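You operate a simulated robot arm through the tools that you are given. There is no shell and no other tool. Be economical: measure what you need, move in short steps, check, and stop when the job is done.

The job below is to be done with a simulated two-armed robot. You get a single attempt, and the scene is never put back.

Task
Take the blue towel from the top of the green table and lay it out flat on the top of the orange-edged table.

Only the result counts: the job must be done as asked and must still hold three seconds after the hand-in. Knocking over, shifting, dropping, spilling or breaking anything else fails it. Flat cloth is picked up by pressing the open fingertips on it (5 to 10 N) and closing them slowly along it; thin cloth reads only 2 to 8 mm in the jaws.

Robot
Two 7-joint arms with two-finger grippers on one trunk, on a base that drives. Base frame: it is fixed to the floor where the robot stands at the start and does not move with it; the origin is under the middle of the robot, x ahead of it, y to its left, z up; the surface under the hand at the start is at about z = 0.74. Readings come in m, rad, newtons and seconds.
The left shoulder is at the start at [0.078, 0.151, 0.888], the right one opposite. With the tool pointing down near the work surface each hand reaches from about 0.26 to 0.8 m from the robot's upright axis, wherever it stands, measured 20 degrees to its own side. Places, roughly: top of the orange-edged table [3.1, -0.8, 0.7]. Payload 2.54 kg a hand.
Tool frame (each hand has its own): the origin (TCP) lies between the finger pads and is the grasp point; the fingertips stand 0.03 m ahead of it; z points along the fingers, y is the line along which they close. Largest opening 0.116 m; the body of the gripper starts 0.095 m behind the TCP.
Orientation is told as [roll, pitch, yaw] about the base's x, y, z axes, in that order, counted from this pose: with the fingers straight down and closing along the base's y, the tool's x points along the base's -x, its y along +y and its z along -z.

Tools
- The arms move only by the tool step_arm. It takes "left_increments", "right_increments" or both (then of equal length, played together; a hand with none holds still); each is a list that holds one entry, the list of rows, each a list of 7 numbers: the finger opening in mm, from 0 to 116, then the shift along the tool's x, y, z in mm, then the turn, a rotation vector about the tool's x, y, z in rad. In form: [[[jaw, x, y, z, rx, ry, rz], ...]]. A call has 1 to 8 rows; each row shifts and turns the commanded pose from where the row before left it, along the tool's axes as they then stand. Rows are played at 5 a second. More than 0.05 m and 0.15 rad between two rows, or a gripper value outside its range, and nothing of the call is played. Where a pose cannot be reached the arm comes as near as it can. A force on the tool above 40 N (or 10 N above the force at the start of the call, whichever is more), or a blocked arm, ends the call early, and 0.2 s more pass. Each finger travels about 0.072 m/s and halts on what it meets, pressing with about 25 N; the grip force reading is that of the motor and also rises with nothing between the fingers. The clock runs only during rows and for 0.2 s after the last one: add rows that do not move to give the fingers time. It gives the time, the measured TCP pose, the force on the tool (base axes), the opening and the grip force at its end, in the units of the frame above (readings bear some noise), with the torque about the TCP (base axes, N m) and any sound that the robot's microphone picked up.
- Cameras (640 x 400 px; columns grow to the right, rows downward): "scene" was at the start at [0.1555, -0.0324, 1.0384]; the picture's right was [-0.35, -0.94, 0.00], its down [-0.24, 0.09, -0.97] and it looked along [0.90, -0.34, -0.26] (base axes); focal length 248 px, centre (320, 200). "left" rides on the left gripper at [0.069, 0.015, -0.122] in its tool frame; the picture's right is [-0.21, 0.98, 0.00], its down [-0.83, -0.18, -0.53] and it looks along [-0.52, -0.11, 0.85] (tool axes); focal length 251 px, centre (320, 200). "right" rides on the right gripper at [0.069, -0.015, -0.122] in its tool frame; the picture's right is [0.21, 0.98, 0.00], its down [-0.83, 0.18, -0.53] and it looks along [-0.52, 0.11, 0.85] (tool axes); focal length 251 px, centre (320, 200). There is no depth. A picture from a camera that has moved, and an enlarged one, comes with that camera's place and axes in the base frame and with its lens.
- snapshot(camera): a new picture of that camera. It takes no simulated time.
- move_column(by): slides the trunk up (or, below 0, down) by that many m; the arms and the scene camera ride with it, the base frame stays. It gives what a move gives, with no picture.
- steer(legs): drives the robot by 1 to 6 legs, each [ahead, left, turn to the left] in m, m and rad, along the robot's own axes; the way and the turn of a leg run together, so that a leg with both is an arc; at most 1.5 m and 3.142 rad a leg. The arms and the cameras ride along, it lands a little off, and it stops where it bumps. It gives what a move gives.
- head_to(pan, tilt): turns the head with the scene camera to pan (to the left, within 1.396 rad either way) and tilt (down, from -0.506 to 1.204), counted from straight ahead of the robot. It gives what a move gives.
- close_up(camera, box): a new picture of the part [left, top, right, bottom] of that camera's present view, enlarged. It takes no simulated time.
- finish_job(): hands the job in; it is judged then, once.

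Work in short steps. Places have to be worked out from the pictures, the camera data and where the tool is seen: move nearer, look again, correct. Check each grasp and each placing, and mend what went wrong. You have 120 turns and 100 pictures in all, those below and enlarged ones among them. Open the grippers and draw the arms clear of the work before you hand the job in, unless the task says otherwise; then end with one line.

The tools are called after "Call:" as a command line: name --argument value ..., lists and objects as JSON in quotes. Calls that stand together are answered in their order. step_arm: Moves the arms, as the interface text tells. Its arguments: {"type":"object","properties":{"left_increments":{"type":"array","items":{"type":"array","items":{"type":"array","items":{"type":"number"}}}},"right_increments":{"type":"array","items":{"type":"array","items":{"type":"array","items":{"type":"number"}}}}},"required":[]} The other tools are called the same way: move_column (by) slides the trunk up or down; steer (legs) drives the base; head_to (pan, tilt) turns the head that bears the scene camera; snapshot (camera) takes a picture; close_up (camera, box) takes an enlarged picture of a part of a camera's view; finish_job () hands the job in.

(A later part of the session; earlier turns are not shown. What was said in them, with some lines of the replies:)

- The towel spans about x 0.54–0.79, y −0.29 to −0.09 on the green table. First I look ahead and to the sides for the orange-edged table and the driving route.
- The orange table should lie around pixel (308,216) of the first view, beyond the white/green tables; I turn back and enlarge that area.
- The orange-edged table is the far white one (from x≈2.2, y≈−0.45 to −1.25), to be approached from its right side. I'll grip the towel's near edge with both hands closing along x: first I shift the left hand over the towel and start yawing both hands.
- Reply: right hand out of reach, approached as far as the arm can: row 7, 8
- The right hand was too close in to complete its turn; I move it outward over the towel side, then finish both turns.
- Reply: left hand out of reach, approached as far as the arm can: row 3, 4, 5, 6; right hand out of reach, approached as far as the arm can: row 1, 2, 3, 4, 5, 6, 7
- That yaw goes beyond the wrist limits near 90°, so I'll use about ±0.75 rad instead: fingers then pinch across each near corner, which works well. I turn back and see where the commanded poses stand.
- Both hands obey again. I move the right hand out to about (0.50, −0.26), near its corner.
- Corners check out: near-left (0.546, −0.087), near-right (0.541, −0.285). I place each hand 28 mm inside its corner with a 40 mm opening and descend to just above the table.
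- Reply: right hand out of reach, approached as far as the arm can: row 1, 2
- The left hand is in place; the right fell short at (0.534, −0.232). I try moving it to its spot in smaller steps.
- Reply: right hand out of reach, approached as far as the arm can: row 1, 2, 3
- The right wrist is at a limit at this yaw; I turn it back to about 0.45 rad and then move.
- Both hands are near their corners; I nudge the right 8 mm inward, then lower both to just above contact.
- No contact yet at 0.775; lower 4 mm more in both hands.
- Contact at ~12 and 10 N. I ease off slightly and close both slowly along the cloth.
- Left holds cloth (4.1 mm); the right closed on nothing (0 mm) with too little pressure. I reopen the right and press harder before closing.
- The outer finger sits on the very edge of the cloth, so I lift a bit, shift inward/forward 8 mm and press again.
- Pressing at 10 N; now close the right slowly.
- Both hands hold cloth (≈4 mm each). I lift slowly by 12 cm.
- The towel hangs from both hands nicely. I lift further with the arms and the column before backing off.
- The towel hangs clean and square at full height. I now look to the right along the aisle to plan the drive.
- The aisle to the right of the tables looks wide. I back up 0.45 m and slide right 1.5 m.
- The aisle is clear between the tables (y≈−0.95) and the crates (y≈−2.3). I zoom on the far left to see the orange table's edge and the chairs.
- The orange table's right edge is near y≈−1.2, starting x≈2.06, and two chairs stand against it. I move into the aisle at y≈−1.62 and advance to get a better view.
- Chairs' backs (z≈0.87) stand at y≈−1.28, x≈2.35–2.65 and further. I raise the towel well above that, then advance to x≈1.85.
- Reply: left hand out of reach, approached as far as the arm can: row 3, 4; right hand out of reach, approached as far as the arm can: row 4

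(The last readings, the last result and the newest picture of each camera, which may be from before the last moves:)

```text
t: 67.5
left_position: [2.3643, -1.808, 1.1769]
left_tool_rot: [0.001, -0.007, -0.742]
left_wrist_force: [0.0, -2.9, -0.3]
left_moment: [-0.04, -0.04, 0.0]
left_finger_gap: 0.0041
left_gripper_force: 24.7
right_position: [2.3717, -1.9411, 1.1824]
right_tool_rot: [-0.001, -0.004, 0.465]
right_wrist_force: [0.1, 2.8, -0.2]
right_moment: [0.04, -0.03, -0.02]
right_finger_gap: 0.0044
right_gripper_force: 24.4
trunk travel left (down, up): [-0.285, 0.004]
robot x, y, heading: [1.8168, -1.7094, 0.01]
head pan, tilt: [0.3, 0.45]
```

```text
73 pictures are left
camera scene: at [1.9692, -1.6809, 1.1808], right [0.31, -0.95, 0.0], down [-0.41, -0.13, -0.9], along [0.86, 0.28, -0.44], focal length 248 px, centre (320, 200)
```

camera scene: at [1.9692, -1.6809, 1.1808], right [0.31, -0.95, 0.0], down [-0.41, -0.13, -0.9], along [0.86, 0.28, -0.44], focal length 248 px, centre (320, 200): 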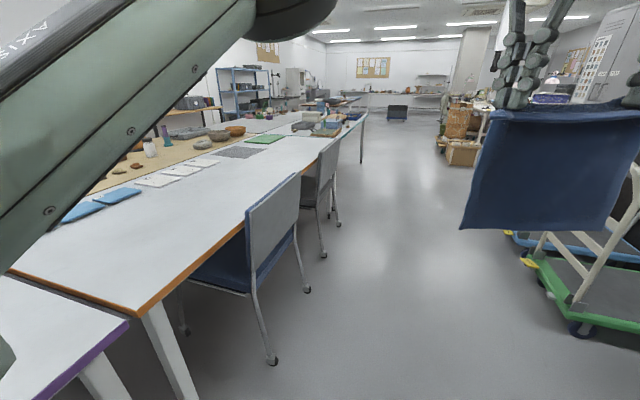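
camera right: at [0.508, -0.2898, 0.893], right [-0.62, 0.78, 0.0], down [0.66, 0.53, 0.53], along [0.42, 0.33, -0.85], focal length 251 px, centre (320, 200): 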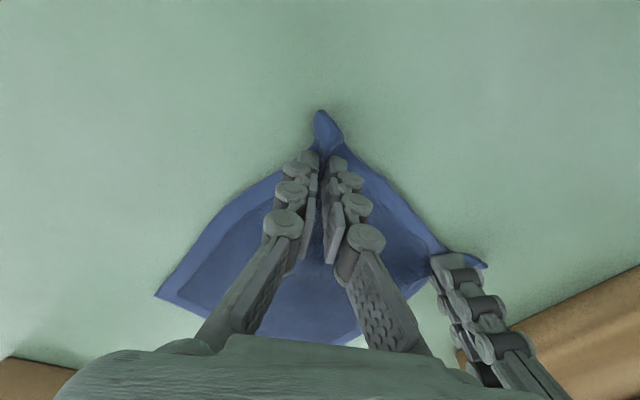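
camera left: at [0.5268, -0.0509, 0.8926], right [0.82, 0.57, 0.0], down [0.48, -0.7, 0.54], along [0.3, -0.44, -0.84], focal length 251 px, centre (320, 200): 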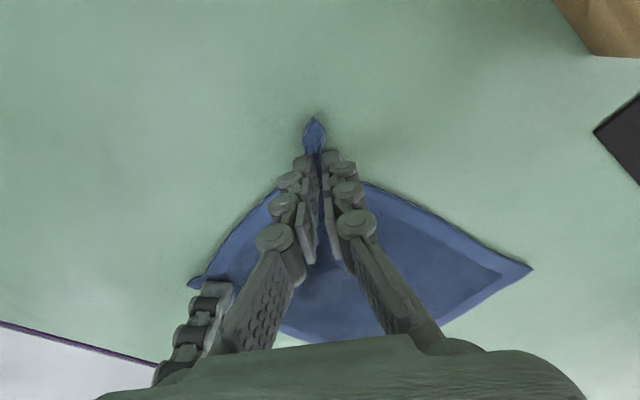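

Clear view: the orange table's corner is near (2.2, −1.21), chair 1 occupies x≈2.6–3.05, and the area x 2.25–2.55, y −1.2 to −0.7 is free. I turn left to face the table and slide to x≈2.25.

Call:
steer --legs '[[0, 0, 1.56], [0, -0.42, 0]]'

Call:
head_to --pan -0.2 --tilt 0.6

Call:
snapshot --camera "scene"

```text
t: 76.0
left_position: [2.3406, -1.1628, 1.1767]
left_tool_rot: [-0.001, -0.008, 0.813]
left_wrist_force: [0.5, -1.1, 0.6]
left_moment: [-0.01, 0.0, -0.05]
left_finger_gap: 0.0035
left_gripper_force: 24.7
right_position: [2.4745, -1.1584, 1.1814]
right_tool_rot: [0.0, -0.003, 2.021]
right_wrist_force: [-0.6, 0.0, -0.9]
right_moment: [0.03, 0.03, -0.1]
right_finger_gap: 0.004
right_gripper_force: 25.1
trunk travel left (down, up): [-0.285, 0.004]
robot x, y, heading: [2.2344, -1.7105, 1.561]
head pan, tilt: [0.3, 0.45]
```

```text
t: 76.9
left_position: [2.3403, -1.1631, 1.1774]
left_tool_rot: [0.0, -0.007, 0.814]
left_wrist_force: [0.0, 1.6, -0.2]
left_moment: [0.01, 0.02, -0.1]
left_finger_gap: 0.0034
left_gripper_force: 24.4
right_position: [2.4743, -1.1573, 1.1825]
right_tool_rot: [0.001, -0.001, 2.021]
right_wrist_force: [-0.3, -0.2, 0.1]
right_moment: [0.02, 0.01, -0.07]
right_finger_gap: 0.0038
right_gripper_force: 24.8
trunk travel left (down, up): [-0.285, 0.004]
robot x, y, heading: [2.2361, -1.7125, 1.567]
head pan, tilt: [-0.201, 0.6]
```

```text
72 pictures are left
camera scene: at [2.2527, -1.5574, 1.1673], right [0.98, -0.2, 0.0], down [-0.12, -0.55, -0.83], along [0.17, 0.81, -0.56], focal length 248 px, centre (320, 200)
```

scene: 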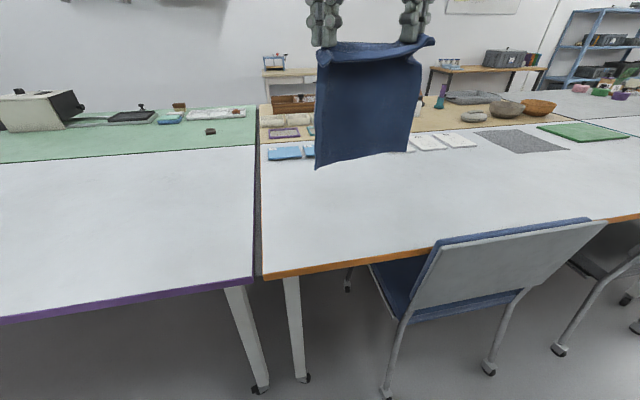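

The hands hang the towel right over the near edge of the free spot. I move 9 cm ahead and 2 cm left, then lower the column 0.16 m.

Call:
steer --legs '[[0.09, 0.02, 0]]'

Call:
move_column --by -0.16

Call:
snapshot --camera "scene"

```text
t: 78.0
left_position: [2.3208, -1.0723, 1.176]
left_tool_rot: [-0.001, -0.006, 0.811]
left_wrist_force: [-0.2, 0.2, 0.2]
left_moment: [-0.06, 0.0, -0.04]
left_finger_gap: 0.0034
left_gripper_force: 25.0
right_position: [2.4538, -1.0683, 1.1819]
right_tool_rot: [0.002, -0.002, 2.022]
right_wrist_force: [-0.4, -0.1, -1.0]
right_moment: [-0.05, 0.01, -0.05]
right_finger_gap: 0.004
right_gripper_force: 25.2
trunk travel left (down, up): [-0.285, 0.004]
robot x, y, heading: [2.2147, -1.6258, 1.566]
head pan, tilt: [-0.201, 0.6]
```

```text
t: 79.8
left_position: [2.321, -1.0734, 1.0165]
left_tool_rot: [0.001, -0.007, 0.811]
left_wrist_force: [0.5, -0.3, 0.3]
left_moment: [-0.01, -0.02, -0.06]
left_finger_gap: 0.0035
left_gripper_force: 25.1
right_position: [2.4543, -1.0684, 1.023]
right_tool_rot: [0.001, -0.004, 2.02]
right_wrist_force: [-0.6, 0.3, 0.1]
right_moment: [0.0, 0.05, -0.08]
right_finger_gap: 0.004
right_gripper_force: 25.2
trunk travel left (down, up): [-0.125, 0.164]
robot x, y, heading: [2.2148, -1.6255, 1.564]
head pan, tilt: [-0.201, 0.6]
```

```text
71 pictures are left
camera scene: at [2.2331, -1.4683, 1.0074], right [0.98, -0.2, 0.0], down [-0.12, -0.55, -0.83], along [0.17, 0.81, -0.56], focal length 248 px, centre (320, 200)
```

scene: 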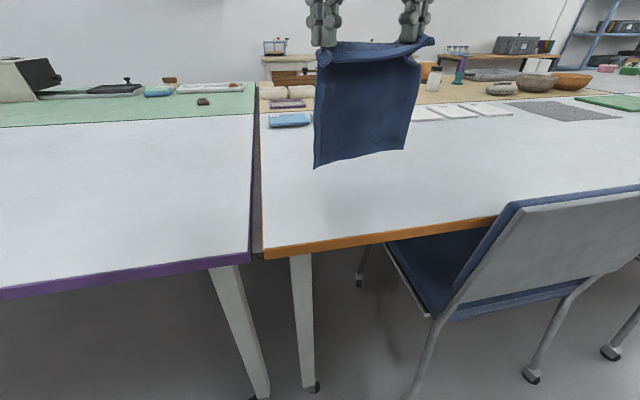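

Now I extend both hands 15 cm further over the table at this height to check their reach.

Call:
step_arm --left_increments '[[[0, -21.7, 20.7, 0, 0, 0, 0], [0, -21.7, 20.7, 0, 0, 0, 0], [0, -21.7, 20.7, 0, 0, 0, 0], [0, -21.7, 20.7, 0, 0, 0, 0], [0, -21.7, 20.7, 0, 0, 0, 0], [0, 0, 0, 0, 0, 0, 0]]]' --right_increments '[[[0, -27, -13, 0, 0, 0, 0], [0, -27, -13, 0, 0, 0, 0], [0, -27, -13, 0, 0, 0, 0], [0, -27, -13, 0, 0, 0, 0], [0, -27, -13, 0, 0, 0, 0], [0, 0, 0, 0, 0, 0, 0]]]'

```text
t: 81.2
left_position: [2.2926, -1.0294, 0.9613]
left_tool_rot: [0.0, -0.008, 0.815]
left_wrist_force: [0.4, 0.1, 0.4]
left_moment: [0.03, 0.04, -0.06]
left_finger_gap: 0.0034
left_gripper_force: 24.9
left hand out of reach, approached as far as the arm can: row 1, 2, 3, 4, 5
right_position: [2.4102, -0.9967, 0.9673]
right_tool_rot: [0.0, -0.006, 2.016]
right_wrist_force: [0.0, -0.4, -0.5]
right_moment: [-0.03, -0.02, -0.05]
right_finger_gap: 0.0041
right_gripper_force: 25.0
right hand out of reach, approached as far as the arm can: row 1, 2, 3, 4, 5
trunk travel left (down, up): [-0.125, 0.164]
robot x, y, heading: [2.2123, -1.6226, 1.564]
head pan, tilt: [-0.201, 0.6]
```

At this height the arms can't reach out further with tools down. I raise the column 0.16 m and lower the arms relative to it, which should extend their reach, re-aligning both hands meanwhile.

Call:
move_column --by 0.16

Call:
step_arm --left_increments '[[[0, 0, 0, 20, 0, 0, 0], [0, 0, 0, 20, 0, 0, 0], [0, 0, 0, 20, 0, 0, 0], [0, -8, 2, 20, 0, 0, 0], [0, -8, 2, 20, 0, 0, 0], [0, -8, 2, 20, 0, 0, 0], [0, -9.5, 2, 16, 0, 0, 0], [0, 0, 0, 0, 0, 0, 0]]]' --right_increments '[[[0, 0, 0, 20, 0, 0, 0], [0, 0, 0, 20, 0, 0, 0], [0, 0, 0, 20, 0, 0, 0], [0, 4.5, -7.5, 20, 0, 0, 0], [0, 4.5, -7.5, 20, 0, 0, 0], [0, 4.5, -7.5, 20, 0, 0, 0], [0, 4.5, -7.5, 22, 0, 0, 0], [0, 0, 0, 0, 0, 0, 0]]]'

Call:
snapshot --camera "scene"

```text
t: 83.0
left_position: [2.2932, -1.03, 1.1214]
left_tool_rot: [0.0, -0.007, 0.813]
left_wrist_force: [-0.7, 0.3, -0.5]
left_moment: [0.04, 0.0, -0.06]
left_finger_gap: 0.0033
left_gripper_force: 24.9
right_position: [2.4108, -0.9979, 1.1274]
right_tool_rot: [-0.001, -0.006, 2.018]
right_wrist_force: [0.1, 0.4, -0.4]
right_moment: [-0.02, -0.02, -0.06]
right_finger_gap: 0.0044
right_gripper_force: 24.7
trunk travel left (down, up): [-0.285, 0.004]
robot x, y, heading: [2.2169, -1.6233, 1.57]
head pan, tilt: [-0.201, 0.6]
```

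```text
t: 84.8
left_position: [2.3104, -0.9988, 0.9875]
left_tool_rot: [0.0, -0.009, 0.814]
left_wrist_force: [0.3, -0.4, -0.6]
left_moment: [0.02, -0.02, -0.06]
left_finger_gap: 0.0035
left_gripper_force: 25.2
right_position: [2.4449, -0.9993, 0.9851]
right_tool_rot: [-0.001, -0.009, 2.018]
right_wrist_force: [-1.2, -0.1, 0.2]
right_moment: [0.0, 0.0, -0.09]
right_finger_gap: 0.0041
right_gripper_force: 25.0
trunk travel left (down, up): [-0.285, 0.004]
robot x, y, heading: [2.2125, -1.6228, 1.566]
head pan, tilt: [-0.201, 0.6]
```

```text
70 pictures are left
camera scene: at [2.233, -1.4684, 1.1673], right [0.98, -0.2, 0.0], down [-0.12, -0.55, -0.83], along [0.17, 0.81, -0.56], focal length 248 px, centre (320, 200)
```

scene: 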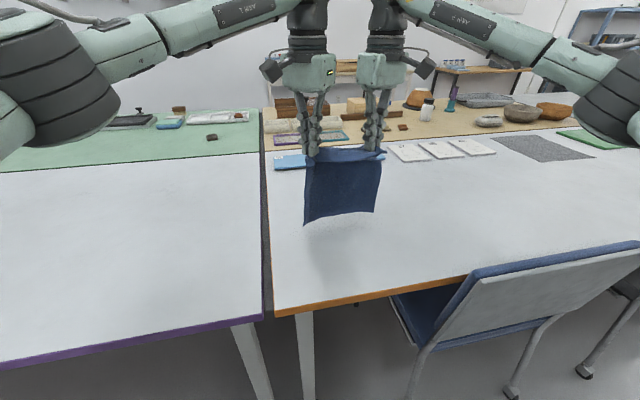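

That works. I extend 10 cm more at the same height.

Call:
step_arm --left_increments '[[[0, -18, 17.2, 0, 0, 0, 0], [0, -18, 17.2, 0, 0, 0, 0], [0, -18, 17.2, 0, 0, 0, 0], [0, -18, 17.2, 0, 0, 0, 0], [0, 0, 0, 0, 0, 0, 0]]]' --right_increments '[[[0, -22.5, -10.8, 0, 0, 0, 0], [0, -22.5, -10.8, 0, 0, 0, 0], [0, -22.5, -10.8, 0, 0, 0, 0], [0, -22.5, -10.8, 0, 0, 0, 0], [0, 0, 0, 0, 0, 0, 0]]]'

```text
t: 86.0
left_position: [2.304, -0.9838, 0.9729]
left_tool_rot: [0.0, -0.012, 0.814]
left_wrist_force: [5.9, 0.3, 1.2]
left_moment: [0.05, -0.16, -0.07]
left_finger_gap: 0.0036
left_gripper_force: 24.7
left hand out of reach, approached as far as the arm can: row 1, 2, 3, 4
right_position: [2.4438, -0.9675, 0.9853]
right_tool_rot: [0.0, -0.007, 2.019]
right_wrist_force: [-6.2, -1.2, -1.3]
right_moment: [0.01, 0.17, -0.03]
right_finger_gap: 0.0041
right_gripper_force: 24.9
right hand out of reach, approached as far as the arm can: row 2, 3, 4
trunk travel left (down, up): [-0.285, 0.004]
robot x, y, heading: [2.2112, -1.62, 1.563]
head pan, tilt: [-0.201, 0.6]
```

Limit reached at ~0.64 m ahead. I level and relax the hands, and move the base 5 cm forward (still no closer to the table than at the start).

Call:
step_arm --right_increments '[[[0, 6, 5, 6, 0, 0, 0], [0, 6, 5, 6, 0, 0, 0], [0, 0, 0, 0, 0, 0, 0]]]'

Call:
steer --legs '[[0.05, 0, 0]]'

Call:
snapshot --camera "scene"

```text
t: 86.8
left_position: [2.3017, -0.9834, 0.9716]
left_tool_rot: [0.001, -0.007, 0.814]
left_wrist_force: [2.9, -0.7, 0.4]
left_moment: [0.04, -0.09, -0.1]
left_finger_gap: 0.0033
left_gripper_force: 25.5
right_position: [2.4396, -0.9826, 0.9724]
right_tool_rot: [-0.001, -0.009, 2.016]
right_wrist_force: [-3.0, -0.6, -0.1]
right_moment: [0.02, 0.08, -0.08]
right_finger_gap: 0.0044
right_gripper_force: 25.5
trunk travel left (down, up): [-0.285, 0.004]
robot x, y, heading: [2.2152, -1.6253, 1.565]
head pan, tilt: [-0.201, 0.6]
```

```text
t: 87.8
left_position: [2.3014, -0.9328, 0.9704]
left_tool_rot: [-0.001, -0.008, 0.815]
left_wrist_force: [3.5, 0.4, -1.0]
left_moment: [-0.02, -0.11, 0.0]
left_finger_gap: 0.0035
left_gripper_force: 24.8
right_position: [2.4402, -0.9323, 0.9735]
right_tool_rot: [0.0, -0.005, 2.017]
right_wrist_force: [-2.4, 1.4, -0.4]
right_moment: [-0.04, 0.08, -0.05]
right_finger_gap: 0.0041
right_gripper_force: 25.6
trunk travel left (down, up): [-0.285, 0.004]
robot x, y, heading: [2.213, -1.5746, 1.566]
head pan, tilt: [-0.201, 0.6]
```

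```text
69 pictures are left
camera scene: at [2.2334, -1.4178, 1.1671], right [0.98, -0.2, 0.0], down [-0.12, -0.55, -0.82], along [0.17, 0.81, -0.57], focal length 248 px, centre (320, 200)
```

scene: 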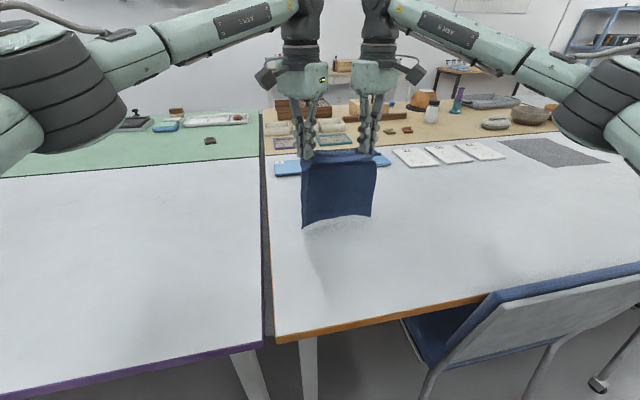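

The bottom edge is just touching the table near y≈−0.93. I now begin laying: lower while moving the hands back toward the robot.

Call:
step_arm --left_increments '[[[0, 0, 0, 13, 0, 0, 0], [0, 10.9, -10.3, 4, 0, 0, 0], [0, 10.9, -10.3, 4, 0, 0, 0], [0, 10.9, -10.3, 7, 0, 0, 0], [0, 10.9, -10.3, 8, 0, 0, 0], [0, 10.9, -10.3, 10, 0, 0, 0], [0, 10.9, -10.3, 10, 0, 0, 0], [0, 0, 0, 0, 0, 0, 0]]]' --right_increments '[[[0, 0, 0, 14, 0, 0, 0], [0, 13.5, 6.5, 4, 0, 0, 0], [0, 13.5, 6.5, 4, 0, 0, 0], [0, 13.5, 6.5, 7, 0, 0, 0], [0, 13.5, 6.5, 8, 0, 0, 0], [0, 13.5, 6.5, 10, 0, 0, 0], [0, 13.5, 6.5, 10, 0, 0, 0], [0, 0, 0, 0, 0, 0, 0]]]'

Call:
snapshot --camera "scene"

```text
t: 89.6
left_position: [2.3022, -1.0229, 0.916]
left_tool_rot: [0.001, -0.008, 0.815]
left_wrist_force: [2.4, 0.5, -0.1]
left_moment: [0.01, -0.09, -0.07]
left_finger_gap: 0.0037
left_gripper_force: 25.1
right_position: [2.4413, -1.0231, 0.9155]
right_tool_rot: [-0.003, -0.005, 2.019]
right_wrist_force: [-2.5, 0.9, -0.6]
right_moment: [0.01, 0.09, -0.07]
right_finger_gap: 0.0043
right_gripper_force: 25.3
trunk travel left (down, up): [-0.285, 0.004]
robot x, y, heading: [2.2133, -1.5735, 1.566]
head pan, tilt: [-0.201, 0.6]
```

```text
68 pictures are left
camera scene: at [2.2334, -1.4187, 1.1673], right [0.98, -0.2, 0.0], down [-0.12, -0.55, -0.83], along [0.17, 0.81, -0.56], focal length 248 px, centre (320, 200)
```

scene: 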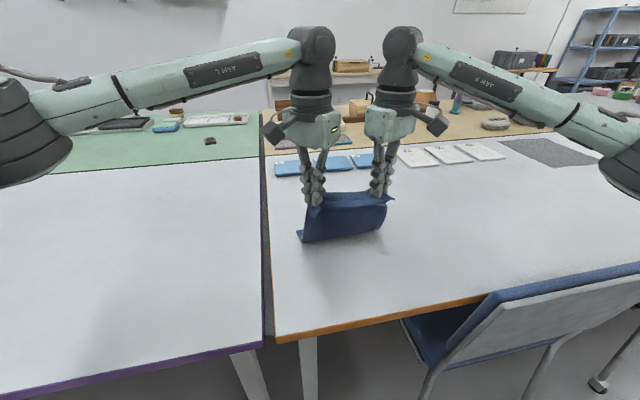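

The bottom has contacted; I zoom in to see which way the toe of the cloth is lying.

Call:
close_up --camera "scene" --box '[260, 150, 420, 250]'

Call:
snapshot --camera "left"

```text
4.00 times, centred on (340, 200) of scene
camera zoom: at [2.2334, -1.4187, 1.1673], right [0.98, -0.2, 0.0], down [-0.12, -0.55, -0.83], along [0.17, 0.81, -0.56], focal length 990 px, centre (240, 200)
```

zoom: 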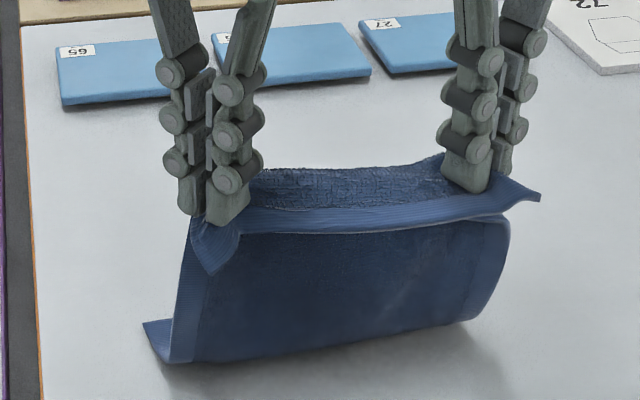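

```text
66 pictures are left
camera left: at [2.2428, -1.0642, 1.0363], right [-0.56, 0.83, 0.0], down [0.7, 0.47, 0.54], along [0.45, 0.31, -0.84], focal length 251 px, centre (320, 200)
```

left: 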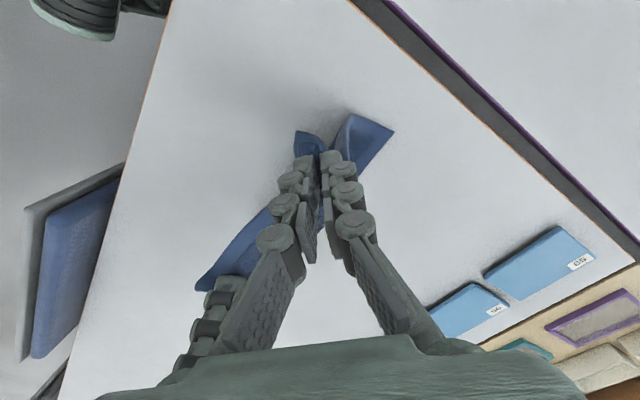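

The toe is lying away from the robot as wanted. I continue lowering and drawing back.

Call:
step_arm --left_increments '[[[0, 10.9, -10.3, 12, 0, 0, 0], [0, 10.9, -10.3, 13, 0, 0, 0], [0, 9.1, -8.6, 15, 0, 0, 0], [0, 9.1, -8.6, 15, 0, 0, 0], [0, 9.1, -8.6, 15, 0, 0, 0], [0, 9.1, -8.6, 15, 0, 0, 0], [0, 0, 0, 0, 0, 0, 0]]]' --right_increments '[[[0, 13.5, 6.5, 12, 0, 0, 0], [0, 13.5, 6.5, 13, 0, 0, 0], [0, 11.2, 5.4, 15, 0, 0, 0], [0, 11.2, 5.4, 15, 0, 0, 0], [0, 11.2, 5.4, 15, 0, 0, 0], [0, 11.2, 5.4, 15, 0, 0, 0], [0, 0, 0, 0, 0, 0, 0]]]'

Call:
close_up --camera "scene" --box '[200, 100, 520, 300]'

```text
t: 91.2
left_position: [2.303, -1.1029, 0.8294]
left_tool_rot: [0.001, -0.009, 0.816]
left_wrist_force: [2.2, 0.4, -0.5]
left_moment: [0.02, -0.03, -0.03]
left_finger_gap: 0.0034
left_gripper_force: 24.6
right_position: [2.4401, -1.1028, 0.8298]
right_tool_rot: [-0.002, -0.007, 2.018]
right_wrist_force: [-2.6, 0.0, 0.8]
right_moment: [0.04, 0.05, -0.08]
right_finger_gap: 0.0042
right_gripper_force: 25.5
trunk travel left (down, up): [-0.285, 0.004]
robot x, y, heading: [2.2118, -1.5767, 1.565]
head pan, tilt: [-0.201, 0.6]
```

```text
2.00 times, centred on (360, 200) of scene
camera zoom: at [2.2333, -1.4187, 1.1673], right [0.98, -0.2, 0.0], down [-0.12, -0.55, -0.83], along [0.17, 0.81, -0.56], focal length 495 px, centre (240, 200)
```

zoom: 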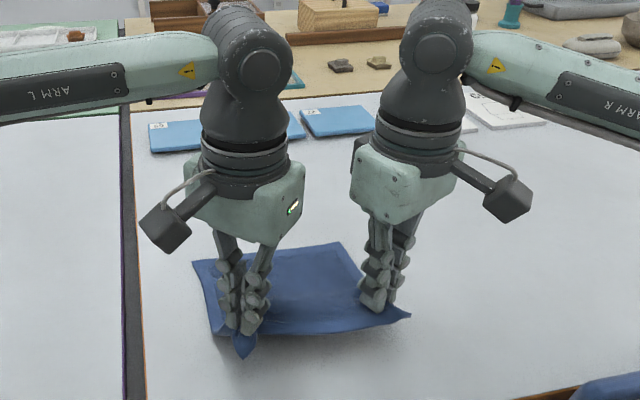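

The far edge lies at y≈−0.93 and stays put. I finish lowering to the table with a bit more pullback.

Call:
step_arm --left_increments '[[[0, 8, -7.6, 14, 0, 0, 0], [0, 7.3, -6.9, 14, 0, 0, 0], [0, 5.8, -5.5, 12, 0, 0, 0], [0, 3.6, -3.4, 8, 0, 0, 0], [0, 0, 0, 4, 0, 0, 0], [0, 0, 0, 0, 0, 0, 0]]]' --right_increments '[[[0, 9.9, 4.8, 14, 0, 0, 0], [0, 9, 4.3, 14, 0, 0, 0], [0, 7.2, 3.5, 12, 0, 0, 0], [0, 4.5, 2.2, 8, 0, 0, 0], [0, 0, 0, 4, 0, 0, 0], [0, 0, 0, 0, 0, 0, 0]]]'

Call:
close_up --camera "scene" --box '[200, 150, 520, 350]'

```text
t: 92.6
left_position: [2.3033, -1.1367, 0.778]
left_tool_rot: [0.002, -0.01, 0.815]
left_wrist_force: [0.4, 0.1, 1.3]
left_moment: [0.02, -0.03, -0.04]
left_finger_gap: 0.0035
left_gripper_force: 25.1
right_position: [2.4382, -1.1353, 0.778]
right_tool_rot: [-0.003, -0.004, 2.016]
right_wrist_force: [-2.0, 1.0, 0.6]
right_moment: [0.01, 0.01, -0.08]
right_finger_gap: 0.0041
right_gripper_force: 25.2
trunk travel left (down, up): [-0.285, 0.004]
robot x, y, heading: [2.2185, -1.5772, 1.566]
head pan, tilt: [-0.201, 0.6]
```

```text
2.00 times, centred on (360, 250) of scene
camera zoom: at [2.2334, -1.4188, 1.1673], right [0.98, -0.2, 0.0], down [-0.12, -0.55, -0.83], along [0.17, 0.81, -0.56], focal length 495 px, centre (240, 100)
```

zoom: 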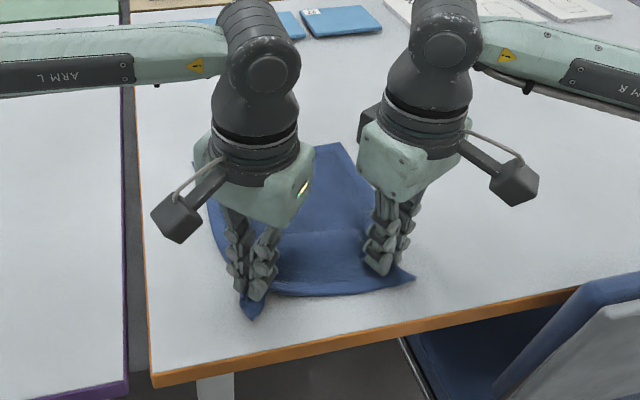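

Towel's near edge is on the table with margin. I pull both corners outward 7 mm to tauten, touch down, then open slowly.

Call:
step_arm --left_increments '[[[0, 3.5, 0, 0, 0, 0, 0], [0, 3.5, 0, 0, 0, 0, 0], [0, 0, 0, 2, 0, 0, 0], [0, 0, 0, 2, 0, 0, 0], [0, 0, 0, 0, 0, 0, 0]]]' --right_increments '[[[0, 3.5, 0, 0, 0, 0, 0], [0, 3.5, 0, 0, 0, 0, 0], [0, 0, 0, 2, 0, 0, 0], [0, 0, 0, 2, 0, 0, 0], [0, 0, 0, 0, 0, 0, 0]]]'

```text
t: 93.8
left_position: [2.2998, -1.1409, 0.774]
left_tool_rot: [-0.001, -0.009, 0.814]
left_wrist_force: [8.0, -0.2, 1.3]
left_moment: [-0.02, -0.27, -0.11]
left_finger_gap: 0.0034
left_gripper_force: 24.5
right_position: [2.4417, -1.1419, 0.7736]
right_tool_rot: [0.001, -0.006, 2.02]
right_wrist_force: [-9.5, 0.2, 0.9]
right_moment: [0.03, 0.25, -0.08]
right_finger_gap: 0.0039
right_gripper_force: 25.4
trunk travel left (down, up): [-0.285, 0.004]
robot x, y, heading: [2.2163, -1.5722, 1.565]
head pan, tilt: [-0.201, 0.6]
```

Edge is taut. Open both grippers gradually and rise straight up.

Call:
step_arm --left_increments '[[[8, 0, 0, 0, 0, 0, 0], [16, 0, 0, 0, 0, 0, 0], [26, 0, 0, 0, 0, 0, 0], [26, 0, 0, -5, 0, 0, 0], [26, 0, 0, -15, 0, 0, 0], [26, 0, 0, -20, 0, 0, 0], [26, 0, 0, -20, 0, 0, 0], [26, 0, 0, 0, 0, 0, 0]]]' --right_increments '[[[8, 0, 0, 0, 0, 0, 0], [16, 0, 0, 0, 0, 0, 0], [26, 0, 0, 0, 0, 0, 0], [26, 0, 0, -5, 0, 0, 0], [26, 0, 0, -15, 0, 0, 0], [26, 0, 0, -20, 0, 0, 0], [26, 0, 0, -20, 0, 0, 0], [26, 0, 0, 0, 0, 0, 0]]]'

Call:
close_up --camera "scene" --box '[200, 150, 520, 350]'

Call:
snapshot --camera "left"

Call:
snapshot --camera "right"

```text
t: 95.6
left_position: [2.2995, -1.1414, 0.8344]
left_tool_rot: [0.0, -0.011, 0.815]
left_wrist_force: [-0.3, -0.3, 0.6]
left_moment: [-0.02, 0.0, 0.0]
left_finger_gap: 0.0258
left_gripper_force: 0.0
right_position: [2.4421, -1.1424, 0.8344]
right_tool_rot: [-0.002, -0.006, 2.017]
right_wrist_force: [0.6, -0.1, -1.4]
right_moment: [-0.02, 0.0, -0.03]
right_finger_gap: 0.0258
right_gripper_force: 0.0
trunk travel left (down, up): [-0.285, 0.004]
robot x, y, heading: [2.2149, -1.5759, 1.565]
head pan, tilt: [-0.201, 0.6]
```

```text
2.00 times, centred on (360, 250) of scene
camera zoom: at [2.2334, -1.4187, 1.1673], right [0.98, -0.2, 0.0], down [-0.12, -0.55, -0.83], along [0.17, 0.81, -0.56], focal length 495 px, centre (240, 100)
```

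zoom: 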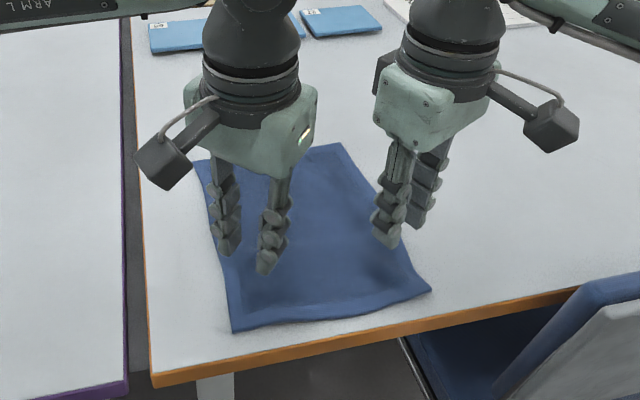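

```text
62 pictures are left
camera left: at [2.2392, -1.1823, 0.9549], right [-0.56, 0.83, 0.0], down [0.7, 0.47, 0.54], along [0.45, 0.31, -0.84], focal length 251 px, centre (320, 200)
```

left: 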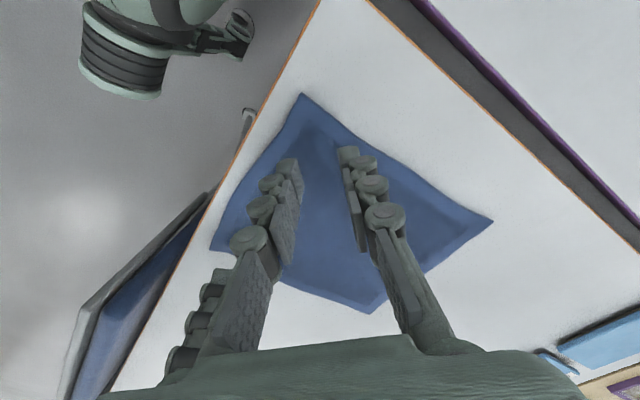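

```text
61 pictures are left
camera right: at [2.4855, -1.1995, 0.9557], right [-0.79, -0.62, 0.0], down [-0.52, 0.66, 0.54], along [-0.33, 0.42, -0.84], focal length 251 px, centre (320, 200)
```

right: 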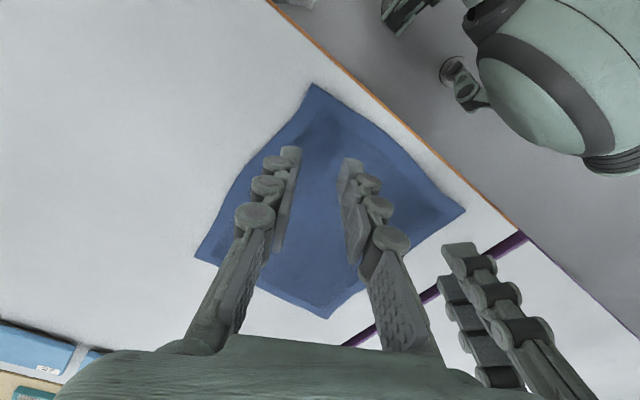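

The towel is released and nearly flat. I raise the hands and back the base off to inspect.

Call:
step_arm --left_increments '[[[26, 0, 0, -25, 0, 0, 0], [26, 0, 0, -25, 0, 0, 0], [26, 0, 0, -25, 0, 0, 0], [26, 0, 0, -25, 0, 0, 0], [26, 0, 0, -25, 0, 0, 0], [26, 0, 0, -25, 0, 0, 0], [26, 0, 0, 0, 0, 0, 0]]]' --right_increments '[[[26, 0, 0, -25, 0, 0, 0], [26, 0, 0, -25, 0, 0, 0], [26, 0, 0, -25, 0, 0, 0], [26, 0, 0, -25, 0, 0, 0], [26, 0, 0, -25, 0, 0, 0], [26, 0, 0, -25, 0, 0, 0], [26, 0, 0, 0, 0, 0, 0]]]'

Call:
head_to --pan -0.2 --tilt 0.85

Call:
close_up --camera "scene" --box '[200, 80, 480, 255]'

```text
t: 97.2
left_position: [2.2978, -1.1426, 0.9836]
left_tool_rot: [-0.001, -0.008, 0.816]
left_wrist_force: [-0.1, -0.1, 0.2]
left_moment: [-0.04, 0.0, -0.03]
left_finger_gap: 0.0258
left_gripper_force: 0.1
right_position: [2.4426, -1.1425, 0.983]
right_tool_rot: [0.0, -0.004, 2.016]
right_wrist_force: [0.1, -0.1, 0.3]
right_moment: [0.02, 0.03, 0.0]
right_finger_gap: 0.0259
right_gripper_force: 0.0
trunk travel left (down, up): [-0.285, 0.004]
robot x, y, heading: [2.214, -1.5731, 1.566]
head pan, tilt: [-0.201, 0.6]
```

```text
t: 97.9
left_position: [2.2989, -1.1417, 0.984]
left_tool_rot: [0.0, -0.008, 0.816]
left_wrist_force: [0.3, 1.3, 0.2]
left_moment: [0.01, 0.02, 0.01]
left_finger_gap: 0.0259
left_gripper_force: 0.1
right_position: [2.4416, -1.1431, 0.9831]
right_tool_rot: [-0.003, -0.004, 2.018]
right_wrist_force: [-0.2, 0.6, 0.3]
right_moment: [0.02, 0.01, -0.03]
right_finger_gap: 0.0261
right_gripper_force: 0.1
trunk travel left (down, up): [-0.285, 0.004]
robot x, y, heading: [2.2156, -1.5742, 1.561]
head pan, tilt: [-0.201, 0.85]
```

```text
2.29 times, centred on (340, 168) of scene
camera zoom: at [2.2313, -1.4287, 1.1464], right [0.98, -0.2, 0.0], down [-0.15, -0.74, -0.66], along [0.13, 0.65, -0.75], focal length 566 px, centre (274, 274)
```

zoom: 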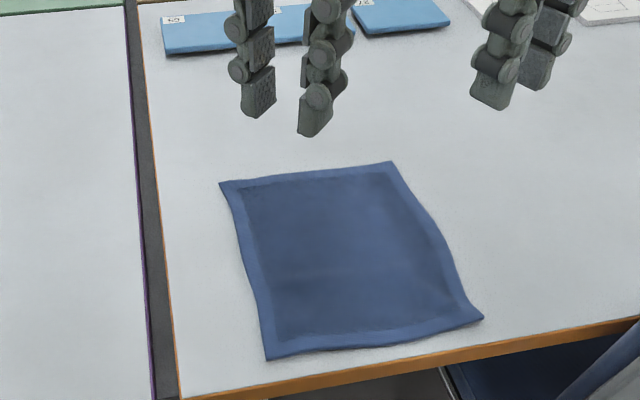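

The towel lies flat and entirely on the orange-edged table. I open the grippers and back away to draw the arms clear.

Call:
steer --legs '[[-0.4, 0, 0]]'

Call:
step_arm --left_increments '[[[100, 0, 0, 0, 0, 0, 0], [100, 0, 0, 0, 0, 0, 0], [100, 0, 0, 0, 0, 0, 0]]]' --right_increments '[[[100, 0, 0, 0, 0, 0, 0], [100, 0, 0, 0, 0, 0, 0], [100, 0, 0, 0, 0, 0, 0]]]'

Call:
head_to --pan -0.2 --tilt 0.6

Call:
snapshot --camera "scene"

Call:
close_up --camera "scene" --box '[240, 100, 400, 200]'

```text
t: 100.4
left_position: [2.2953, -1.5426, 0.9834]
left_tool_rot: [0.002, -0.008, 0.818]
left_wrist_force: [-0.8, -0.4, 0.8]
left_moment: [0.01, -0.04, 0.0]
left_finger_gap: 0.0261
left_gripper_force: 0.1
right_position: [2.4396, -1.5417, 0.9832]
right_tool_rot: [-0.002, -0.005, 2.02]
right_wrist_force: [0.2, 0.7, -0.3]
right_moment: [0.01, 0.02, 0.0]
right_finger_gap: 0.0262
right_gripper_force: 0.0
trunk travel left (down, up): [-0.285, 0.004]
robot x, y, heading: [2.2164, -1.9731, 1.571]
head pan, tilt: [-0.201, 0.85]
```

```text
t: 101.2
left_position: [2.2958, -1.5423, 0.9836]
left_tool_rot: [0.0, -0.008, 0.817]
left_wrist_force: [0.1, -0.3, -0.3]
left_moment: [-0.02, 0.02, -0.02]
left_finger_gap: 0.1
left_gripper_force: 0.1
right_position: [2.4395, -1.542, 0.9844]
right_tool_rot: [0.0, -0.005, 2.021]
right_wrist_force: [-0.6, -0.2, -0.3]
right_moment: [0.02, 0.0, 0.0]
right_finger_gap: 0.0998
right_gripper_force: 0.2
trunk travel left (down, up): [-0.285, 0.004]
robot x, y, heading: [2.2115, -1.9687, 1.572]
head pan, tilt: [-0.201, 0.85]
```

```text
t: 102.0
left_position: [2.2965, -1.5411, 0.9839]
left_tool_rot: [0.001, -0.007, 0.818]
left_wrist_force: [-0.6, 1.0, -0.5]
left_moment: [-0.01, -0.01, 0.05]
left_finger_gap: 0.1
left_gripper_force: 0.1
right_position: [2.4401, -1.5404, 0.9835]
right_tool_rot: [-0.003, -0.006, 2.022]
right_wrist_force: [0.6, 0.4, 1.2]
right_moment: [0.01, 0.0, 0.02]
right_finger_gap: 0.1002
right_gripper_force: 0.0
trunk travel left (down, up): [-0.285, 0.004]
robot x, y, heading: [2.2122, -1.974, 1.57]
head pan, tilt: [-0.201, 0.6]
```

```text
59 pictures are left
camera scene: at [2.2317, -1.8186, 1.1672], right [0.98, -0.2, 0.0], down [-0.11, -0.55, -0.82], along [0.17, 0.81, -0.57], focal length 248 px, centre (320, 200)
```

scene: 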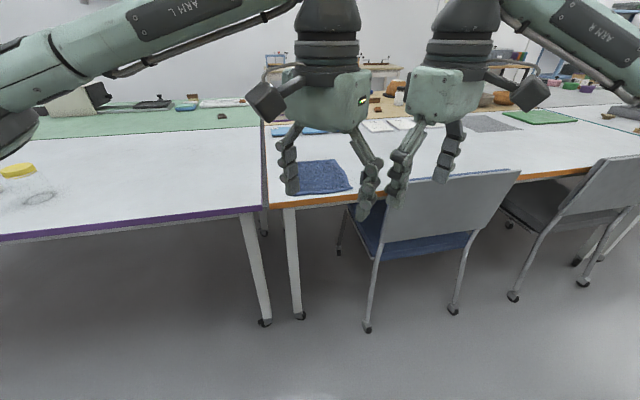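

```text
4.00 times, centred on (320, 150) of scene
camera zoom: at [2.2317, -1.8186, 1.1672], right [0.98, -0.2, 0.0], down [-0.11, -0.55, -0.82], along [0.17, 0.81, -0.57], focal length 990 px, centre (320, 400)
```

zoom: 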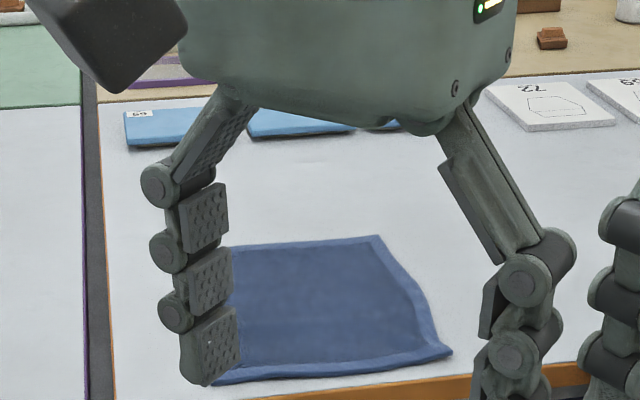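

The towel lies flat on the orange-edged table, the chairs are where they were, and the arms are clear; I hand in.

Call:
finish_job

```text
The job is handed in.
```

The blue towel is laid out flat on top of the orange-edged table, close to its near-left corner. It lies fully on the top, and both grippers are open and clear of it. I saw nothing else moved or knocked over. The job is handed in, but I have not seen how it was judged.
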